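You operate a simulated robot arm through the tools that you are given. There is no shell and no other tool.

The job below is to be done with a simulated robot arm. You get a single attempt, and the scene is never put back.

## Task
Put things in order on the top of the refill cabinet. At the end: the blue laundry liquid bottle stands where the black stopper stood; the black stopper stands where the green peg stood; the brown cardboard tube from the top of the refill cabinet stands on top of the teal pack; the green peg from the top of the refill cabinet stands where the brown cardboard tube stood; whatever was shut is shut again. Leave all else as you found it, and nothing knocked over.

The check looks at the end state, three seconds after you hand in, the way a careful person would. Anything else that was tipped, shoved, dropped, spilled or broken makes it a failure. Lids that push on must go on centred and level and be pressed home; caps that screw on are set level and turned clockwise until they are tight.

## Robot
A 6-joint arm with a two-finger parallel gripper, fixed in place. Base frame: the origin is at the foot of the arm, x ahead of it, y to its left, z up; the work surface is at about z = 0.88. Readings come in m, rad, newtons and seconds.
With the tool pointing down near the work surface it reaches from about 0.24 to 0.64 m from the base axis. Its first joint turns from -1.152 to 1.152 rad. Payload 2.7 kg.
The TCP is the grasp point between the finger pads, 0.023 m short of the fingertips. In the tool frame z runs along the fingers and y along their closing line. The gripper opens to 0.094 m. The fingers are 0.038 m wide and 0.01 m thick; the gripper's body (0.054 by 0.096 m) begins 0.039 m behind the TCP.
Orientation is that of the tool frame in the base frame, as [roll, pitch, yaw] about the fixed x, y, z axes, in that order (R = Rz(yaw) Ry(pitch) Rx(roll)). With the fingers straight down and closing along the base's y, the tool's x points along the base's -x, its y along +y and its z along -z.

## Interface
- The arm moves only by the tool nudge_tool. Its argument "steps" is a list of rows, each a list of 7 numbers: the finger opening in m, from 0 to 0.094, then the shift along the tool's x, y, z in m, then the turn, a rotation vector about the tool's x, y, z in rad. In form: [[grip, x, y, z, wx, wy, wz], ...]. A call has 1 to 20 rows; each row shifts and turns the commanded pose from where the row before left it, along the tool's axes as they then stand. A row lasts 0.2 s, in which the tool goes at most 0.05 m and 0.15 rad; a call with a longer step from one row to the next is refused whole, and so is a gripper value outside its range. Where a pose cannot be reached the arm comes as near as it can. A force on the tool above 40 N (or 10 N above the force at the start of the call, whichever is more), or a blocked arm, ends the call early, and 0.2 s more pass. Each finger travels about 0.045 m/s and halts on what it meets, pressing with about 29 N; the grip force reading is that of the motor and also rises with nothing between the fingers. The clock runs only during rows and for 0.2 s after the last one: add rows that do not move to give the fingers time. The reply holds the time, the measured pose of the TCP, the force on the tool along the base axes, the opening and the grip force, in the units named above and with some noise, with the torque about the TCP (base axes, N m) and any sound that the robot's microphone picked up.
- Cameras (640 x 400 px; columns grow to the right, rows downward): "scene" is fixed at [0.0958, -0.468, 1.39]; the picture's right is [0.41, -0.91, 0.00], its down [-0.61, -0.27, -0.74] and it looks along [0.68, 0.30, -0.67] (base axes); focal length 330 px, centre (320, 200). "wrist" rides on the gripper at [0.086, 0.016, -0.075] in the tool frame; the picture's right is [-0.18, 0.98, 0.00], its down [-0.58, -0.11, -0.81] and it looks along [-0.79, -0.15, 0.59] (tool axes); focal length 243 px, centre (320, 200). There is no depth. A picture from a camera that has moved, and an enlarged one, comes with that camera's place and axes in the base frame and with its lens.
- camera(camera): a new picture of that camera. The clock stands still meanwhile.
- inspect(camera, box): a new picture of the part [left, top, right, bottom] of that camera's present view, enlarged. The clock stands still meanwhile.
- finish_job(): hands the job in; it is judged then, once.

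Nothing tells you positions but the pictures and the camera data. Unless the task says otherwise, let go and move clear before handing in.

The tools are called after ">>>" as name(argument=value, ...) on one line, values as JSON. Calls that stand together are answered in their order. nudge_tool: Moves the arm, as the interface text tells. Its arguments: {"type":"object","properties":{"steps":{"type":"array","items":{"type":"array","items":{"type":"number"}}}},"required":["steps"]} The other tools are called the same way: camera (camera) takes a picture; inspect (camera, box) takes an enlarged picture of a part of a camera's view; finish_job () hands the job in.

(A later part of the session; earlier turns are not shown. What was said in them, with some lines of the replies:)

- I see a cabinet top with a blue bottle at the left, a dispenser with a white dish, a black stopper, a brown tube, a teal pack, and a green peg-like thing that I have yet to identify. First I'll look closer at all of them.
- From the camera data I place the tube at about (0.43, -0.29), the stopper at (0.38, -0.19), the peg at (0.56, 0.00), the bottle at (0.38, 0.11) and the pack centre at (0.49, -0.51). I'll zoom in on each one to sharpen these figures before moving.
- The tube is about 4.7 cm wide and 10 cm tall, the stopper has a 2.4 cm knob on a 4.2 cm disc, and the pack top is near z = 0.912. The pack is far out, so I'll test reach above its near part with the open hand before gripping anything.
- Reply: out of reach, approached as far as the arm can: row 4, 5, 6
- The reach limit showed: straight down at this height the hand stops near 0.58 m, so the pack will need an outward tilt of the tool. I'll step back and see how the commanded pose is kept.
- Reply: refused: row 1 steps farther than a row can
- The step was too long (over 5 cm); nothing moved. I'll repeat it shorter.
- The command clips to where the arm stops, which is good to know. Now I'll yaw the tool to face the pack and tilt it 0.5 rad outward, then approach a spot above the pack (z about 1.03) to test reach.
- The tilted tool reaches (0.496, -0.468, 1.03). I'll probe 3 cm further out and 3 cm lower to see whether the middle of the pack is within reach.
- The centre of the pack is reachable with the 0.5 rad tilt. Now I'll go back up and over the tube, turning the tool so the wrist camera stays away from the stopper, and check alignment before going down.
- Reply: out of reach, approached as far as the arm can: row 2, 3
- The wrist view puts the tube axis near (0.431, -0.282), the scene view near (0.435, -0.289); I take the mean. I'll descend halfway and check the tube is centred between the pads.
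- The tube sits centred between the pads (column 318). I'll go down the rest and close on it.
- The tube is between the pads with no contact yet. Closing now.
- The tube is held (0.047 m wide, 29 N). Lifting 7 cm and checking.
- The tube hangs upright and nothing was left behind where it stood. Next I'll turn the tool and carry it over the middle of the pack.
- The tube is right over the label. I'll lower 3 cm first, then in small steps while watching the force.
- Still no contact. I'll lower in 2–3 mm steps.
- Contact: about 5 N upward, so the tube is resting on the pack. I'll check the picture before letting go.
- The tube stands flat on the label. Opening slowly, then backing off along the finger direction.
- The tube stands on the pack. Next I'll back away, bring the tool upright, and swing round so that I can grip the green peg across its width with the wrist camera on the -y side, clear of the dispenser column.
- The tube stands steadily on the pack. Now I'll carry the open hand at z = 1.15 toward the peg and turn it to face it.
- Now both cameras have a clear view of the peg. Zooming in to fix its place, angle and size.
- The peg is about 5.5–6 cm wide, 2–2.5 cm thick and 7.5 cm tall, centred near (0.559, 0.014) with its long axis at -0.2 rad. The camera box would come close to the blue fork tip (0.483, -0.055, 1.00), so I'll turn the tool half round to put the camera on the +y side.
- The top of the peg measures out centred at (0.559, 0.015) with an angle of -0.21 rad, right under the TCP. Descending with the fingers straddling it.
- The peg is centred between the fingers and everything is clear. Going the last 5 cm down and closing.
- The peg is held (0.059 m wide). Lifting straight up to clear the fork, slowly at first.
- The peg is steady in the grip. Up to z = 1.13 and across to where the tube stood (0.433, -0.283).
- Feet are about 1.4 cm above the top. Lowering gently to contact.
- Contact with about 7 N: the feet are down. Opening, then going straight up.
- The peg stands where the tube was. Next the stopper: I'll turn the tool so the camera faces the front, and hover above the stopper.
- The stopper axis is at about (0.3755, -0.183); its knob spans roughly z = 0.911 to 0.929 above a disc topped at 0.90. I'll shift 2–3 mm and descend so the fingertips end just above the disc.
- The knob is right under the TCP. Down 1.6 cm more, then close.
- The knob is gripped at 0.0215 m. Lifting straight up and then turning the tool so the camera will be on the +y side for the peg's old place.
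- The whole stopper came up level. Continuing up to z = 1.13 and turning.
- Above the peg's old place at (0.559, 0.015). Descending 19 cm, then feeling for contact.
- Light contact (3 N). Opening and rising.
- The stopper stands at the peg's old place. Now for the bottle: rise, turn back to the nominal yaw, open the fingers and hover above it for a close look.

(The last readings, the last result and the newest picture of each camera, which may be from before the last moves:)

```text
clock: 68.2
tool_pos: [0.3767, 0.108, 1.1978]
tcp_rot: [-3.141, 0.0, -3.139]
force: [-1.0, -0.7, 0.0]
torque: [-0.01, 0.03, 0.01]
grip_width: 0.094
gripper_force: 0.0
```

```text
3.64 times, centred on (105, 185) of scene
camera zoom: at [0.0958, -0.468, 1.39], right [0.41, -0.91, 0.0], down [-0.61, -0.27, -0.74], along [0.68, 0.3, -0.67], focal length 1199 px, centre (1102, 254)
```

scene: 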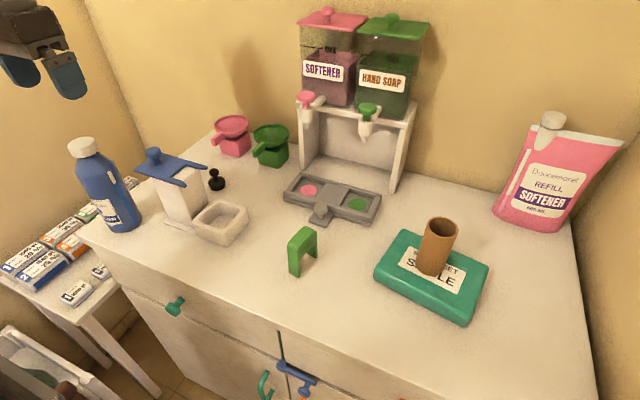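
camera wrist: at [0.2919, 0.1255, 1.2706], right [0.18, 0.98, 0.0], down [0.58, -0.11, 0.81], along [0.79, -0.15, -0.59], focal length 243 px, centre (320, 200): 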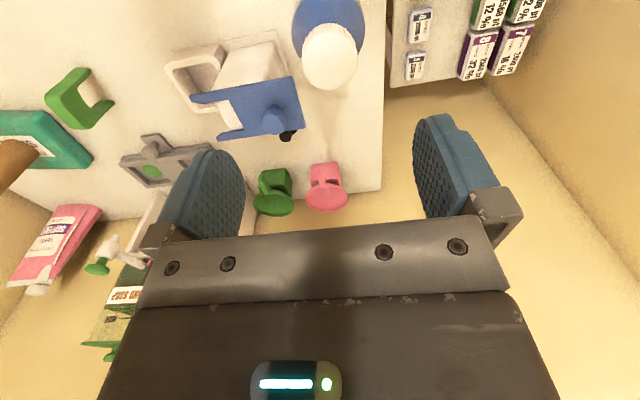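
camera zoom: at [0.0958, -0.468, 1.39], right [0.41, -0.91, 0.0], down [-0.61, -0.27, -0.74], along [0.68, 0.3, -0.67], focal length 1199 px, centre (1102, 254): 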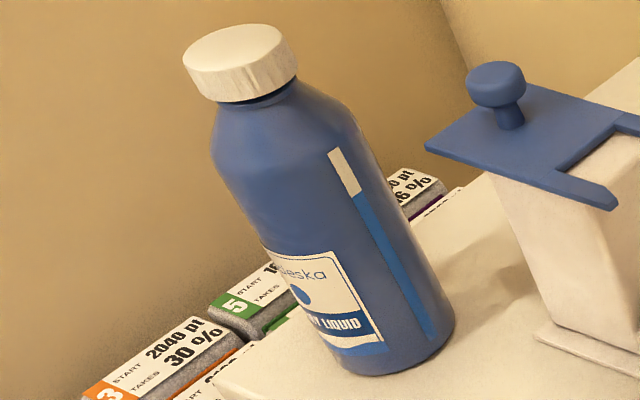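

The bottle axis triangulates to about (0.378, 0.115), with the cap top at z = 1.075, the cap 4.3 cm wide and roughly 2 cm tall. I'll shift 7 mm, come down partway, and check.

>>> nudge_tool(steps=[[0.094, -0.0015, 0.007, 0.02, 0, 0, 0], [0.094, 0, 0, 0.03, 0, 0, 0], [0.094, 0, 0, 0.03, 0, 0, 0], [0.094, 0, 0, 0, 0, 0, 0]])

>>> camera(camera="wrist")

>>> inspect(camera="scene", box=[0, 30, 200, 240])

```text
clock: 69.2
tool_pos: [0.3789, 0.1164, 1.1177]
tcp_rot: [3.141, 0.001, -3.138]
force: [-0.2, 0.0, 0.0]
torque: [0.0, 0.0, -0.04]
grip_width: 0.0941
gripper_force: 0.1
```

```text
taken
camera wrist: at [0.2935, 0.1327, 1.1905], right [0.18, 0.98, 0.0], down [0.58, -0.11, 0.81], along [0.79, -0.15, -0.59], focal length 243 px, centre (320, 200)
```

wrist: 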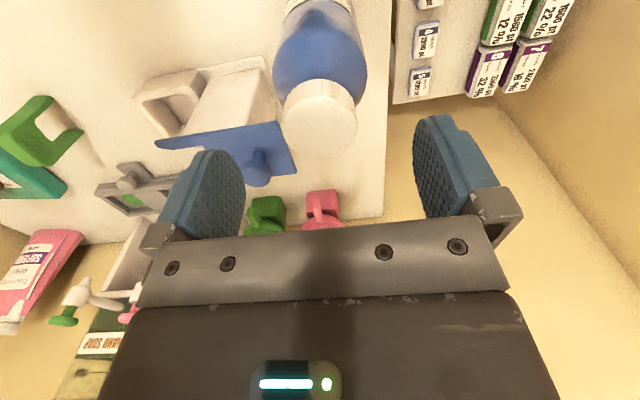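

```text
1.90 times, centred on (100, 135) of scene
camera zoom: at [0.0958, -0.468, 1.39], right [0.41, -0.91, 0.0], down [-0.61, -0.27, -0.74], along [0.68, 0.3, -0.67], focal length 628 px, centre (739, 324)
```

zoom: 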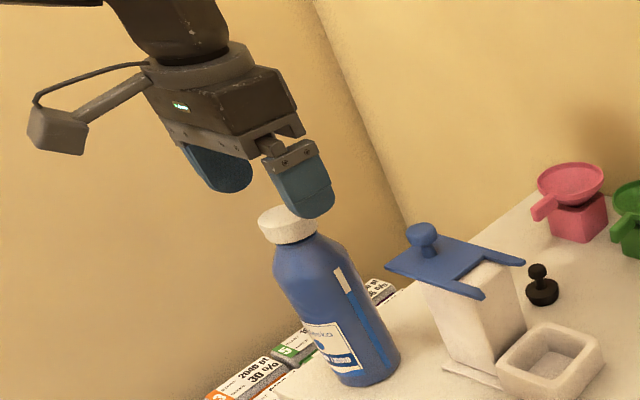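

The cap is centred. Down to z = 1.073 and close on the cap.

>>> nudge_tool(steps=[[0.094, 0, 0, 0.02, 0, 0, 0], [0.094, 0, 0, 0.015, 0, 0, 0], [0.094, 0, 0, 0.01, 0, 0, 0], [0.094, 0, 0, 0, 0, 0, 0]])

>>> camera(camera="wrist")

>>> inspect(camera="scene", box=[30, 80, 150, 240])

```text
clock: 70.2
tool_pos: [0.3795, 0.1142, 1.0734]
tcp_rot: [-3.141, 0.001, -3.14]
force: [0.0, -1.0, -0.3]
torque: [-0.05, 0.0, -0.02]
grip_width: 0.0941
gripper_force: 0.0
```

```text
taken
camera wrist: at [0.2935, 0.1325, 1.146], right [0.18, 0.98, 0.0], down [0.58, -0.11, 0.81], along [0.79, -0.15, -0.59], focal length 243 px, centre (320, 200)
```

wrist: 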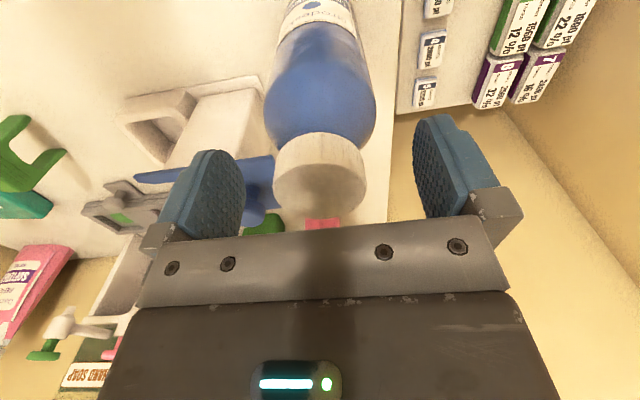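

```text
2.50 times, centred on (90, 160) of scene
camera zoom: at [0.0958, -0.468, 1.39], right [0.41, -0.91, 0.0], down [-0.61, -0.27, -0.74], along [0.68, 0.3, -0.67], focal length 824 px, centre (895, 300)
```

zoom: 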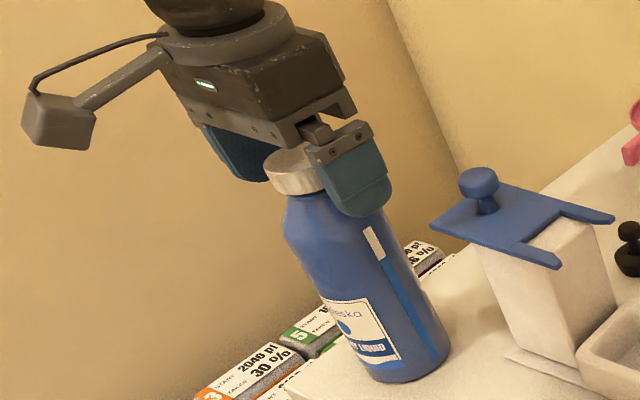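

>>> nudge_tool(steps=[[0.08, 0, 0, 0, 0, 0, 0], [0.065, 0, 0, 0, 0, 0, 0], [0.052, 0, 0, 0, 0, 0, 0], [0.045, 0, 0, 0, 0, 0, 0], [0.035, 0, 0, 0, 0, 0, 0], [0.025, 0, 0, 0, 0, 0, 0], [0.025, 0, 0, 0, 0, 0, 0]])

>>> camera(camera="wrist")

>>> inspect(camera="scene", box=[30, 80, 150, 240])

```text
clock: 71.8
tool_pos: [0.3786, 0.1152, 1.0743]
tcp_rot: [3.141, 0.004, -3.139]
force: [-1.7, -1.1, 14.7]
torque: [-0.04, 0.15, -0.04]
grip_width: 0.0415
gripper_force: 29.6
```

```text
taken
camera wrist: at [0.2935, 0.1324, 1.147], right [0.18, 0.98, 0.0], down [0.58, -0.11, 0.81], along [0.79, -0.15, -0.59], focal length 243 px, centre (320, 200)
```

wrist: 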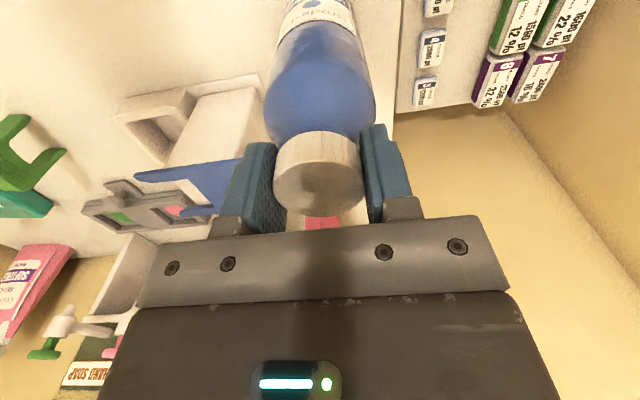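

```text
2.50 times, centred on (90, 160) of scene
camera zoom: at [0.0956, -0.4681, 1.39], right [0.41, -0.91, 0.0], down [-0.61, -0.27, -0.74], along [0.68, 0.3, -0.67], focal length 824 px, centre (895, 300)
```

zoom: 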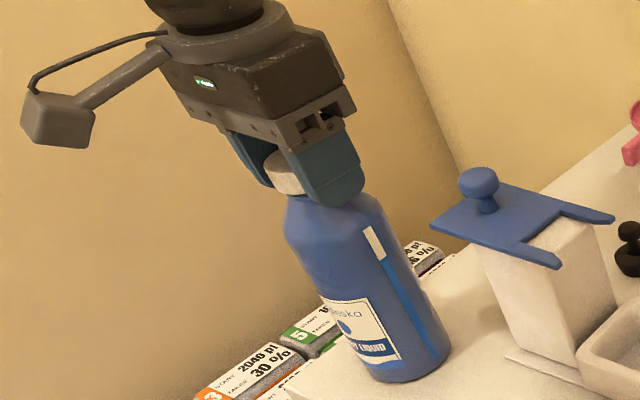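

Closing produced a 15 N upward push, so the fingertips are wedging on the bottle's shoulder below the cap. I'll open, go up 5 mm, and close again on the cap alone.

>>> nudge_tool(steps=[[0.045, 0, 0, 0, 0, 0, 0], [0.06, 0, 0, 0, 0, 0, 0], [0.06, 0, 0, 0, 0, 0, 0], [0.06, 0, 0, -0.005, 0, 0, 0], [0.06, 0, 0, 0, 0, 0, 0]])

>>> camera(camera="wrist")

>>> inspect(camera="scene", box=[60, 110, 130, 190])

```text
clock: 73.0
tool_pos: [0.3792, 0.1151, 1.0781]
tcp_rot: [-3.141, 0.001, -3.141]
force: [0.9, 0.5, -0.4]
torque: [0.01, -0.01, 0.0]
grip_width: 0.06
gripper_force: 0.0
```

```text
taken
camera wrist: at [0.2934, 0.1325, 1.1512], right [0.18, 0.98, 0.0], down [0.58, -0.11, 0.81], along [0.79, -0.15, -0.59], focal length 243 px, centre (320, 200)
```

wrist: 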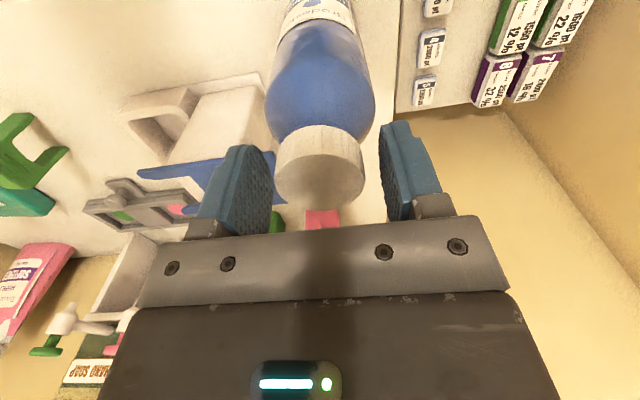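

```text
5.00 times, centred on (95, 150) of scene
camera zoom: at [0.0958, -0.468, 1.39], right [0.41, -0.91, 0.0], down [-0.61, -0.27, -0.74], along [0.68, 0.3, -0.67], focal length 1648 px, centre (1445, 450)
```

zoom: 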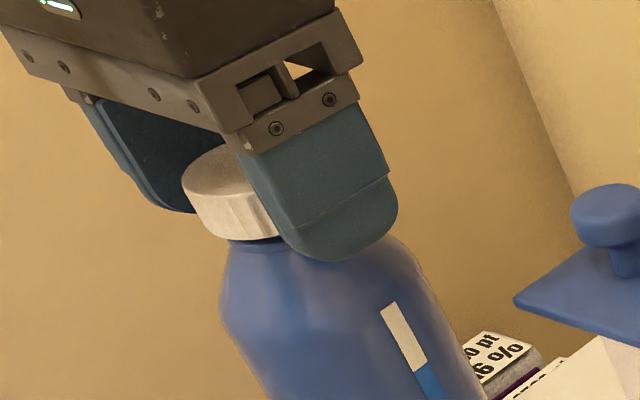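

>>> nudge_tool(steps=[[0.06, 0, 0, -0.002, 0, 0, 0], [0.05, 0, 0, 0, 0, 0, 0], [0.044, 0, 0, 0, 0, 0, 0], [0.038, 0, 0, 0, 0, 0, 0], [0.025, 0, 0, 0, 0, 0, 0], [0.025, 0, 0, 0, 0, 0, 0]])

>>> camera(camera="wrist")

>>> inspect(camera="scene", box=[60, 110, 130, 190])

```text
clock: 74.4
tool_pos: [0.3783, 0.1144, 1.081]
tcp_rot: [3.141, -0.001, -3.14]
force: [0.8, 0.0, 0.2]
torque: [0.01, -0.03, 0.0]
grip_width: 0.0408
gripper_force: 29.4
```

```text
taken
camera wrist: at [0.2936, 0.1325, 1.1531], right [0.18, 0.98, 0.0], down [0.58, -0.11, 0.81], along [0.79, -0.15, -0.59], focal length 243 px, centre (320, 200)
```

wrist: 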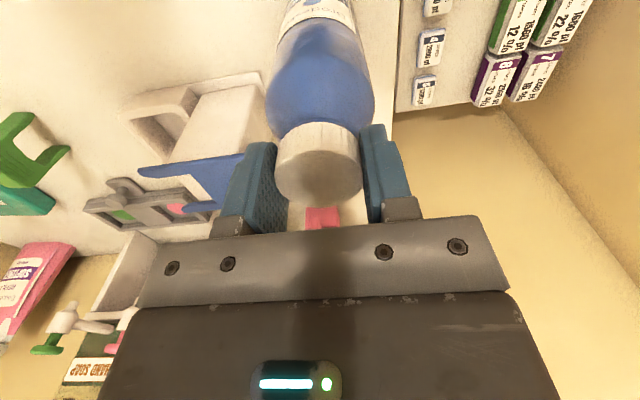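

```text
5.00 times, centred on (95, 150) of scene
camera zoom: at [0.0958, -0.4681, 1.39], right [0.41, -0.91, 0.0], down [-0.61, -0.27, -0.74], along [0.68, 0.3, -0.67], focal length 1648 px, centre (1445, 450)
```

zoom: 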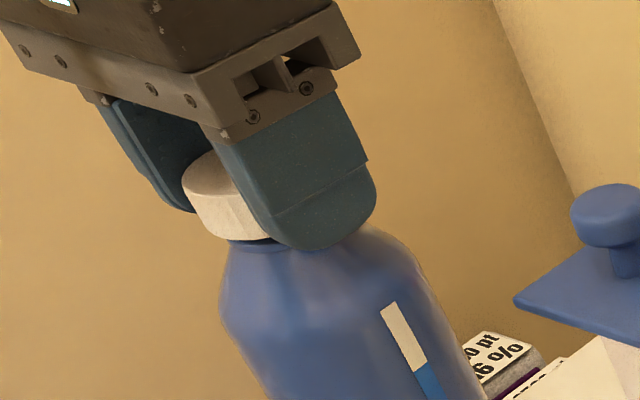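

Clean grip on the cap this time with no side force. A slow 1 cm test lift.

>>> nudge_tool(steps=[[0.025, 0, 0, -0.004, 0, 0, 0], [0.025, 0, 0, -0.004, 0, 0, 0], [0.025, 0, 0, -0.004, 0, 0, 0], [0.025, 0, 0, 0, 0, 0, 0]])

>>> camera(camera="wrist")

>>> inspect(camera="scene", box=[30, 80, 150, 240])

```text
clock: 75.4
tool_pos: [0.3783, 0.1158, 1.0924]
tcp_rot: [3.141, 0.0, -3.139]
force: [0.5, 0.8, -4.9]
torque: [-0.01, -0.01, -0.02]
grip_width: 0.0408
gripper_force: 28.3
```

```text
taken
camera wrist: at [0.293, 0.1325, 1.1653], right [0.18, 0.98, 0.0], down [0.58, -0.11, 0.81], along [0.79, -0.15, -0.59], focal length 243 px, centre (320, 200)
```

wrist: 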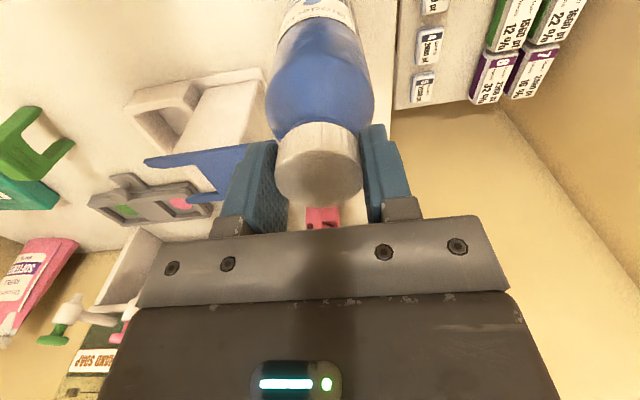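

```text
2.50 times, centred on (90, 160) of scene
camera zoom: at [0.0959, -0.468, 1.39], right [0.41, -0.91, 0.0], down [-0.61, -0.27, -0.74], along [0.68, 0.3, -0.67], focal length 824 px, centre (895, 300)
```

zoom: 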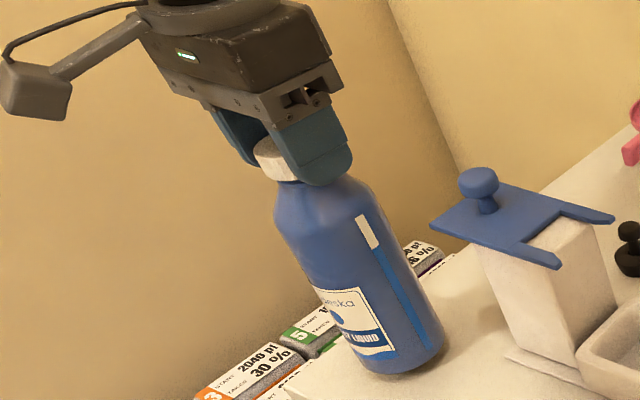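

The bottle weighs about 0.5 kg and hangs upright. Lifting 6 cm more and drawing it 6 cm toward the base to pass in front of the dispenser.

>>> nudge_tool(steps=[[0.025, 0, 0, -0.01, 0, 0, 0], [0.025, 0, 0, -0.02, 0, 0, 0], [0.025, 0, 0, -0.02, 0, 0, 0], [0.025, 0, 0, -0.01, 0, 0, 0], [0.025, 0.01, 0, 0, 0, 0, 0], [0.025, 0.02, 0, 0, 0, 0, 0], [0.025, 0.02, 0, 0, 0, 0, 0], [0.025, 0.01, 0, 0, 0, 0, 0], [0.025, 0, 0, 0, 0, 0, 0]])

>>> camera(camera="scene")

>>> camera(camera="wrist")

```text
clock: 77.4
tool_pos: [0.3174, 0.1157, 1.152]
tcp_rot: [-3.14, -0.001, -3.141]
force: [-0.5, -1.0, -4.3]
torque: [0.0, 0.02, -0.01]
grip_width: 0.0406
gripper_force: 29.2
```

```text
taken
```

scene: 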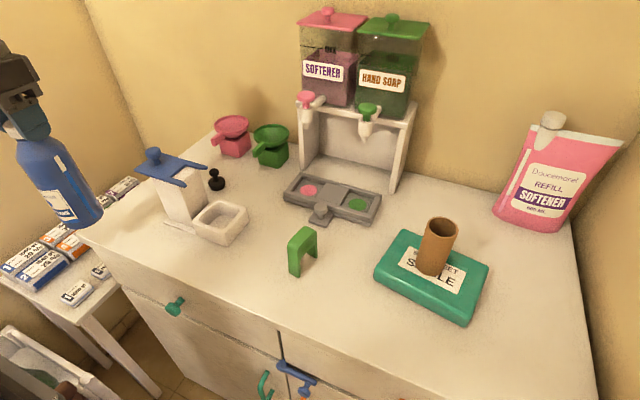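

```text
taken
camera wrist: at [0.2327, 0.1328, 1.2252], right [0.18, 0.98, 0.0], down [0.58, -0.11, 0.81], along [0.79, -0.15, -0.59], focal length 243 px, centre (320, 200)
```

wrist: 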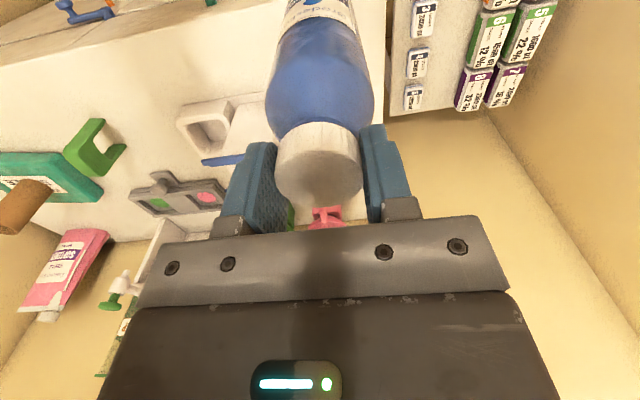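

>>> nudge_tool(steps=[[0.025, 0, -0.015, 0, 0, 0, 0], [0.025, 0, -0.03, 0, 0, 0, 0], [0.025, 0, -0.03, 0, 0, 0, 0], [0.025, 0, -0.03, 0, 0, 0, 0], [0.025, 0, -0.03, 0, 0, 0, 0], [0.025, 0, -0.03, 0, 0, 0, 0], [0.025, 0, -0.03, 0, 0, 0, 0], [0.025, 0, -0.03, 0, 0, 0, 0], [0.025, 0, -0.03, 0, 0, 0, 0], [0.025, 0, -0.03, 0, 0, 0, 0], [0.025, 0, -0.014, 0, 0, 0, 0], [0.025, 0, 0, 0, 0, 0, 0]])

>>> camera(camera="scene")

>>> camera(camera="wrist")

```text
clock: 80.0
tool_pos: [0.3186, -0.1852, 1.1521]
tcp_rot: [3.14, -0.001, -3.141]
force: [-0.4, 0.0, -5.5]
torque: [-0.02, -0.03, 0.03]
grip_width: 0.0405
gripper_force: 29.3
```

```text
taken
```

scene: 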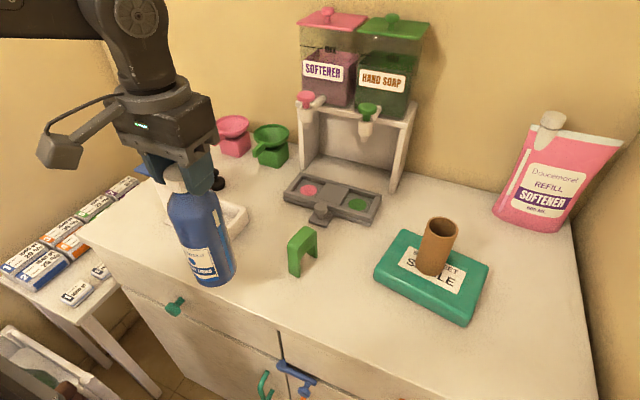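

```text
taken
camera wrist: at [0.2339, -0.1677, 1.2254], right [0.18, 0.98, 0.0], down [0.58, -0.11, 0.81], along [0.79, -0.15, -0.59], focal length 243 px, centre (320, 200)
```

wrist: 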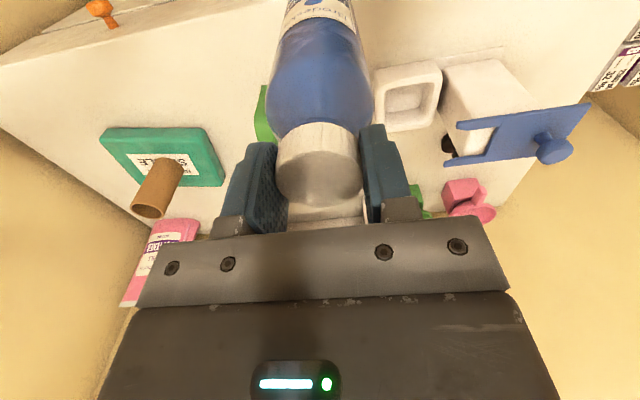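

>>> nudge_tool(steps=[[0.025, -0.012, 0, 0, 0, 0, 0], [0.025, -0.02, 0, 0, 0, 0, 0], [0.025, -0.015, 0, 0, 0, 0, 0], [0.025, -0.0105, 0, 0, 0, 0, 0], [0.025, 0, 0, 0.02, 0, 0, 0], [0.025, 0, 0, 0.02, 0, 0, 0], [0.025, 0, 0, 0.015, 0, 0, 0], [0.025, 0, 0, 0, 0, 0, 0]])

>>> inspect(camera="scene", box=[150, 140, 330, 300])

>>> camera(camera="wrist")

```text
clock: 81.8
tool_pos: [0.3771, -0.1851, 1.0973]
tcp_rot: [3.141, -0.001, -3.141]
force: [0.2, -0.3, -4.9]
torque: [0.01, -0.01, 0.0]
grip_width: 0.0405
gripper_force: 29.2
```

```text
2.50 times, centred on (240, 220) of scene
camera zoom: at [0.0959, -0.4681, 1.39], right [0.41, -0.91, 0.0], down [-0.61, -0.27, -0.74], along [0.68, 0.3, -0.67], focal length 824 px, centre (520, 150)
```

zoom: 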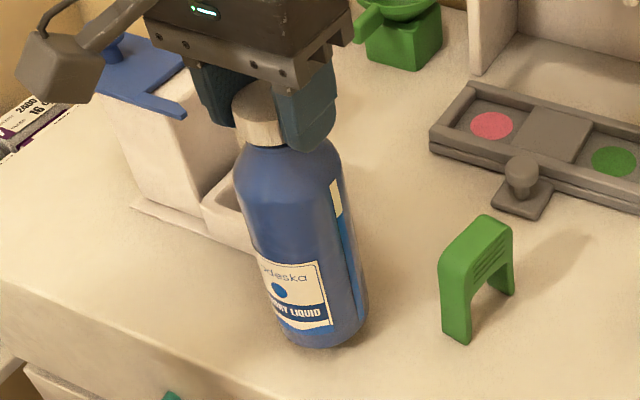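

```text
taken
camera wrist: at [0.291, -0.1673, 1.17], right [0.18, 0.98, 0.0], down [0.58, -0.11, 0.81], along [0.79, -0.15, -0.59], focal length 243 px, centre (320, 200)
```

wrist: 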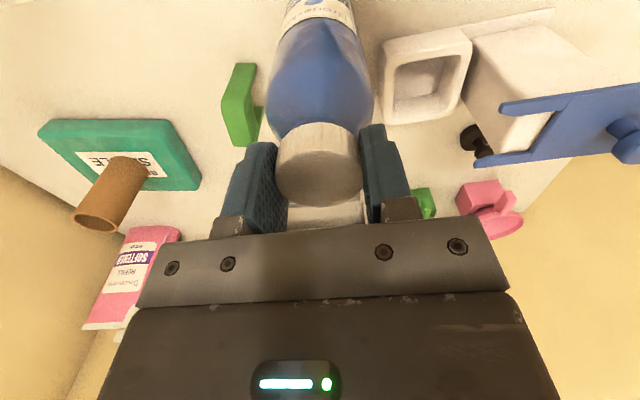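

Lowering the last 1.6 cm in small steps, watching the weight come off the hand.

>>> nudge_tool(steps=[[0.025, 0, 0, 0.006, 0, 0, 0], [0.025, 0, 0, 0.005, 0, 0, 0], [0.025, 0, 0, 0.002, 0, 0, 0], [0.025, 0, 0, 0, 0, 0, 0]])

```text
clock: 82.8
tool_pos: [0.3757, -0.1852, 1.0842]
tcp_rot: [3.14, 0.0, -3.139]
force: [0.5, -0.2, -3.4]
torque: [0.0, 0.0, -0.02]
grip_width: 0.0406
gripper_force: 29.2
```

>>> nudge_tool(steps=[[0.025, 0, 0, 0.001, 0, 0, 0], [0.025, 0, 0, 0.001, 0, 0, 0], [0.025, 0, 0, 0, 0, 0, 0]])

```text
clock: 83.6
tool_pos: [0.3756, -0.1841, 1.0831]
tcp_rot: [-3.141, 0.001, -3.139]
force: [-0.3, 1.3, -3.7]
torque: [-0.04, -0.03, 0.0]
grip_width: 0.0403
gripper_force: 28.7
```

>>> nudge_tool(steps=[[0.025, 0, 0, 0.001, 0, 0, 0], [0.025, 0, 0, 0.0005, 0, 0, 0], [0.025, 0, 0, 0, 0, 0, 0]])

```text
clock: 84.4
tool_pos: [0.3758, -0.1836, 1.0818]
tcp_rot: [-3.139, 0.001, -3.139]
force: [-0.4, 0.2, -2.7]
torque: [0.01, 0.02, 0.01]
grip_width: 0.041
gripper_force: 29.7
```

>>> nudge_tool(steps=[[0.025, 0, 0, 0.0008, 0, 0, 0], [0.025, 0, 0, 0, 0, 0, 0]])

```text
clock: 85.0
tool_pos: [0.3756, -0.1842, 1.0807]
tcp_rot: [-3.141, 0.002, -3.139]
force: [-1.3, 0.1, -0.3]
torque: [0.04, 0.02, -0.01]
grip_width: 0.0407
gripper_force: 29.3
```

The weight is on the cabinet top now. Opening slowly.

>>> nudge_tool(steps=[[0.044, 0, 0, 0, 0, 0, 0], [0.05, 0, 0, 0, 0, 0, 0], [0.065, 0, 0, 0, 0, 0, 0], [0.08, 0, 0, 0, 0, 0, 0], [0.08, 0, 0, 0, 0, 0, 0]])

>>> camera(camera="wrist")

>>> inspect(camera="scene", box=[150, 140, 330, 300])

```text
clock: 86.2
tool_pos: [0.3763, -0.1844, 1.0809]
tcp_rot: [-3.141, -0.001, -3.138]
force: [-0.1, -0.2, 0.8]
torque: [-0.02, 0.02, -0.02]
grip_width: 0.0801
gripper_force: 0.0
```

```text
taken
camera wrist: at [0.2909, -0.1668, 1.1533], right [0.18, 0.98, 0.0], down [0.58, -0.11, 0.81], along [0.79, -0.15, -0.59], focal length 243 px, centre (320, 200)
```

wrist: 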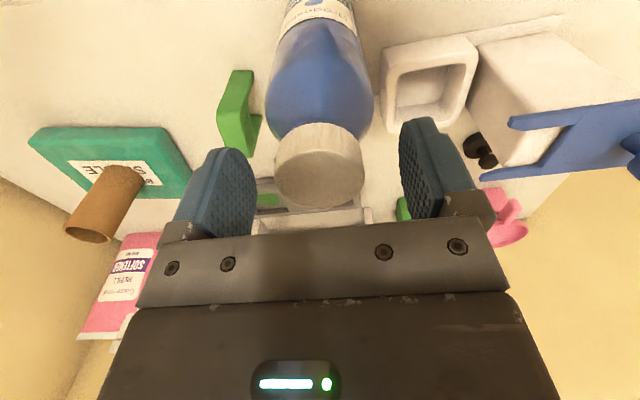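

```text
2.50 times, centred on (240, 220) of scene
camera zoom: at [0.0958, -0.468, 1.39], right [0.41, -0.91, 0.0], down [-0.61, -0.27, -0.74], along [0.68, 0.3, -0.67], focal length 824 px, centre (520, 150)
```

zoom: 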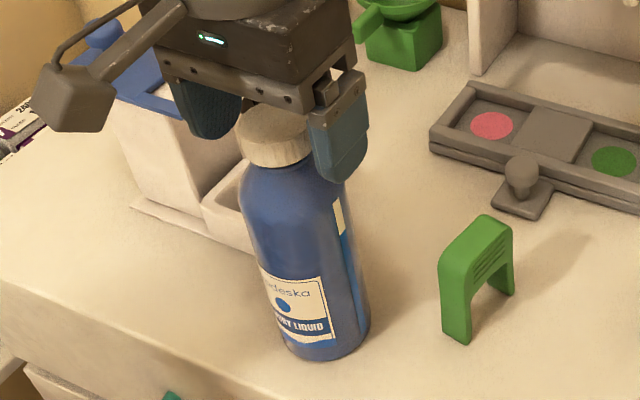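

The bottle stands on its own. Rising clear and taking a final look round.

>>> nudge_tool(steps=[[0.08, 0, 0, -0.015, 0, 0, 0], [0.08, 0, 0, -0.03, 0, 0, 0], [0.08, 0, 0, -0.04, 0, 0, 0], [0.08, 0, 0, -0.04, 0, 0, 0], [0.08, 0, 0, 0, 0, 0, 0]])

>>> camera(camera="scene")

>>> camera(camera="wrist")

```text
clock: 87.4
tool_pos: [0.3758, -0.1852, 1.206]
tcp_rot: [3.141, 0.0, -3.14]
force: [-0.3, 0.2, -0.4]
torque: [0.01, 0.02, -0.05]
grip_width: 0.0802
gripper_force: 0.0
```

```text
taken
```

scene: 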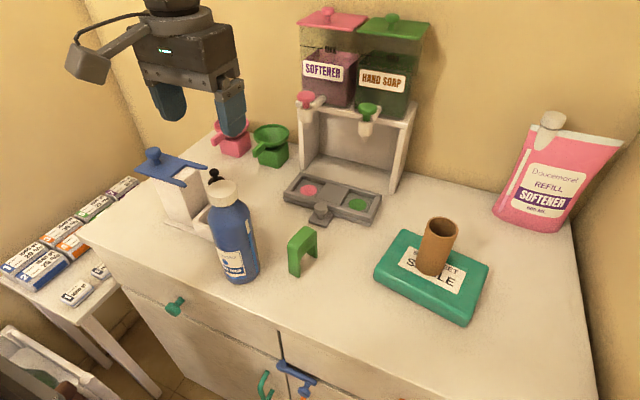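

```text
taken
camera wrist: at [0.2909, -0.1665, 1.2792], right [0.18, 0.98, 0.0], down [0.58, -0.11, 0.81], along [0.79, -0.15, -0.59], focal length 243 px, centre (320, 200)
```

wrist: 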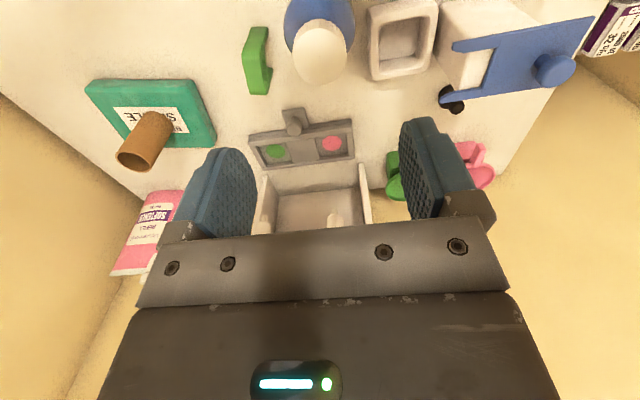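

>>> inspect(camera="scene", box=[130, 130, 330, 290])

>>> inspect(camera="scene", box=[340, 180, 520, 340])

>>> inspect(camera="wrist", box=[80, 0, 620, 230])

```text
2.50 times, centred on (230, 210) of scene
camera zoom: at [0.0958, -0.468, 1.39], right [0.41, -0.91, 0.0], down [-0.61, -0.27, -0.74], along [0.68, 0.3, -0.67], focal length 824 px, centre (545, 175)
```

zoom: 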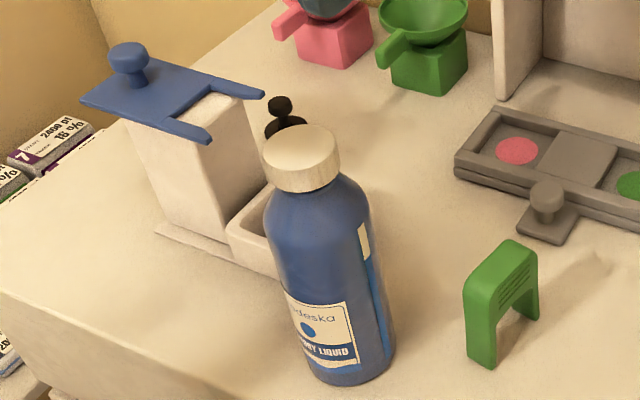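

```text
2.50 times, centred on (430, 260) of scene
camera zoom: at [0.0958, -0.468, 1.39], right [0.41, -0.91, 0.0], down [-0.61, -0.27, -0.74], along [0.68, 0.3, -0.67], focal length 824 px, centre (45, 50)
```

zoom: 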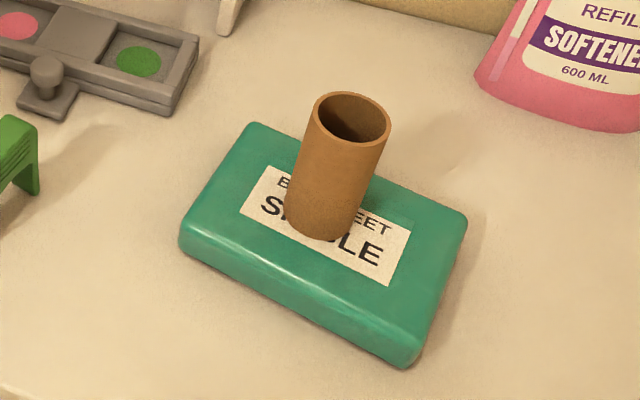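

```text
1.19 times, centred on (350, 115) of wrist
camera zoom: at [0.2909, -0.1665, 1.2792], right [0.18, 0.98, 0.0], down [0.58, -0.11, 0.81], along [0.79, -0.15, -0.59], focal length 288 px, centre (284, 301)
```

zoom: 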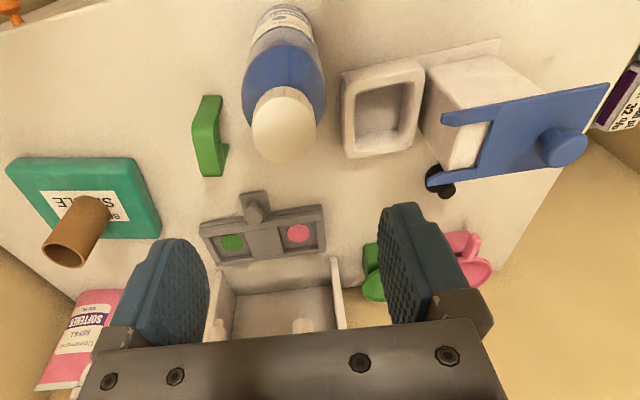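

Everything stands where it should. The bottle is upright at the stopper's old spot, the stopper at the peg's, the peg at the tube's, and the tube is upright on the teal pack. I see nothing else moved, no lid or drawer was opened, and the arm is clear, so I'm handing in.

>>> finish_job()

```text
The job is handed in.
```

I've handed the job in, and the final pictures show all four objects standing where you asked:

- **Blue laundry liquid bottle:** stands where the black stopper stood. I carried it by its cap, which stayed on.
- **Black stopper:** stands where the green peg stood.
- **Green peg:** stands where the brown cardboard tube stood.
- **Brown cardboard tube:** stands upright on the middle of the teal pack.

I opened no lids, drawers or doors. In the last pictures nothing else looks moved or knocked over, and the arm had let go and was clear before I handed in. I have not been told the result of the check.
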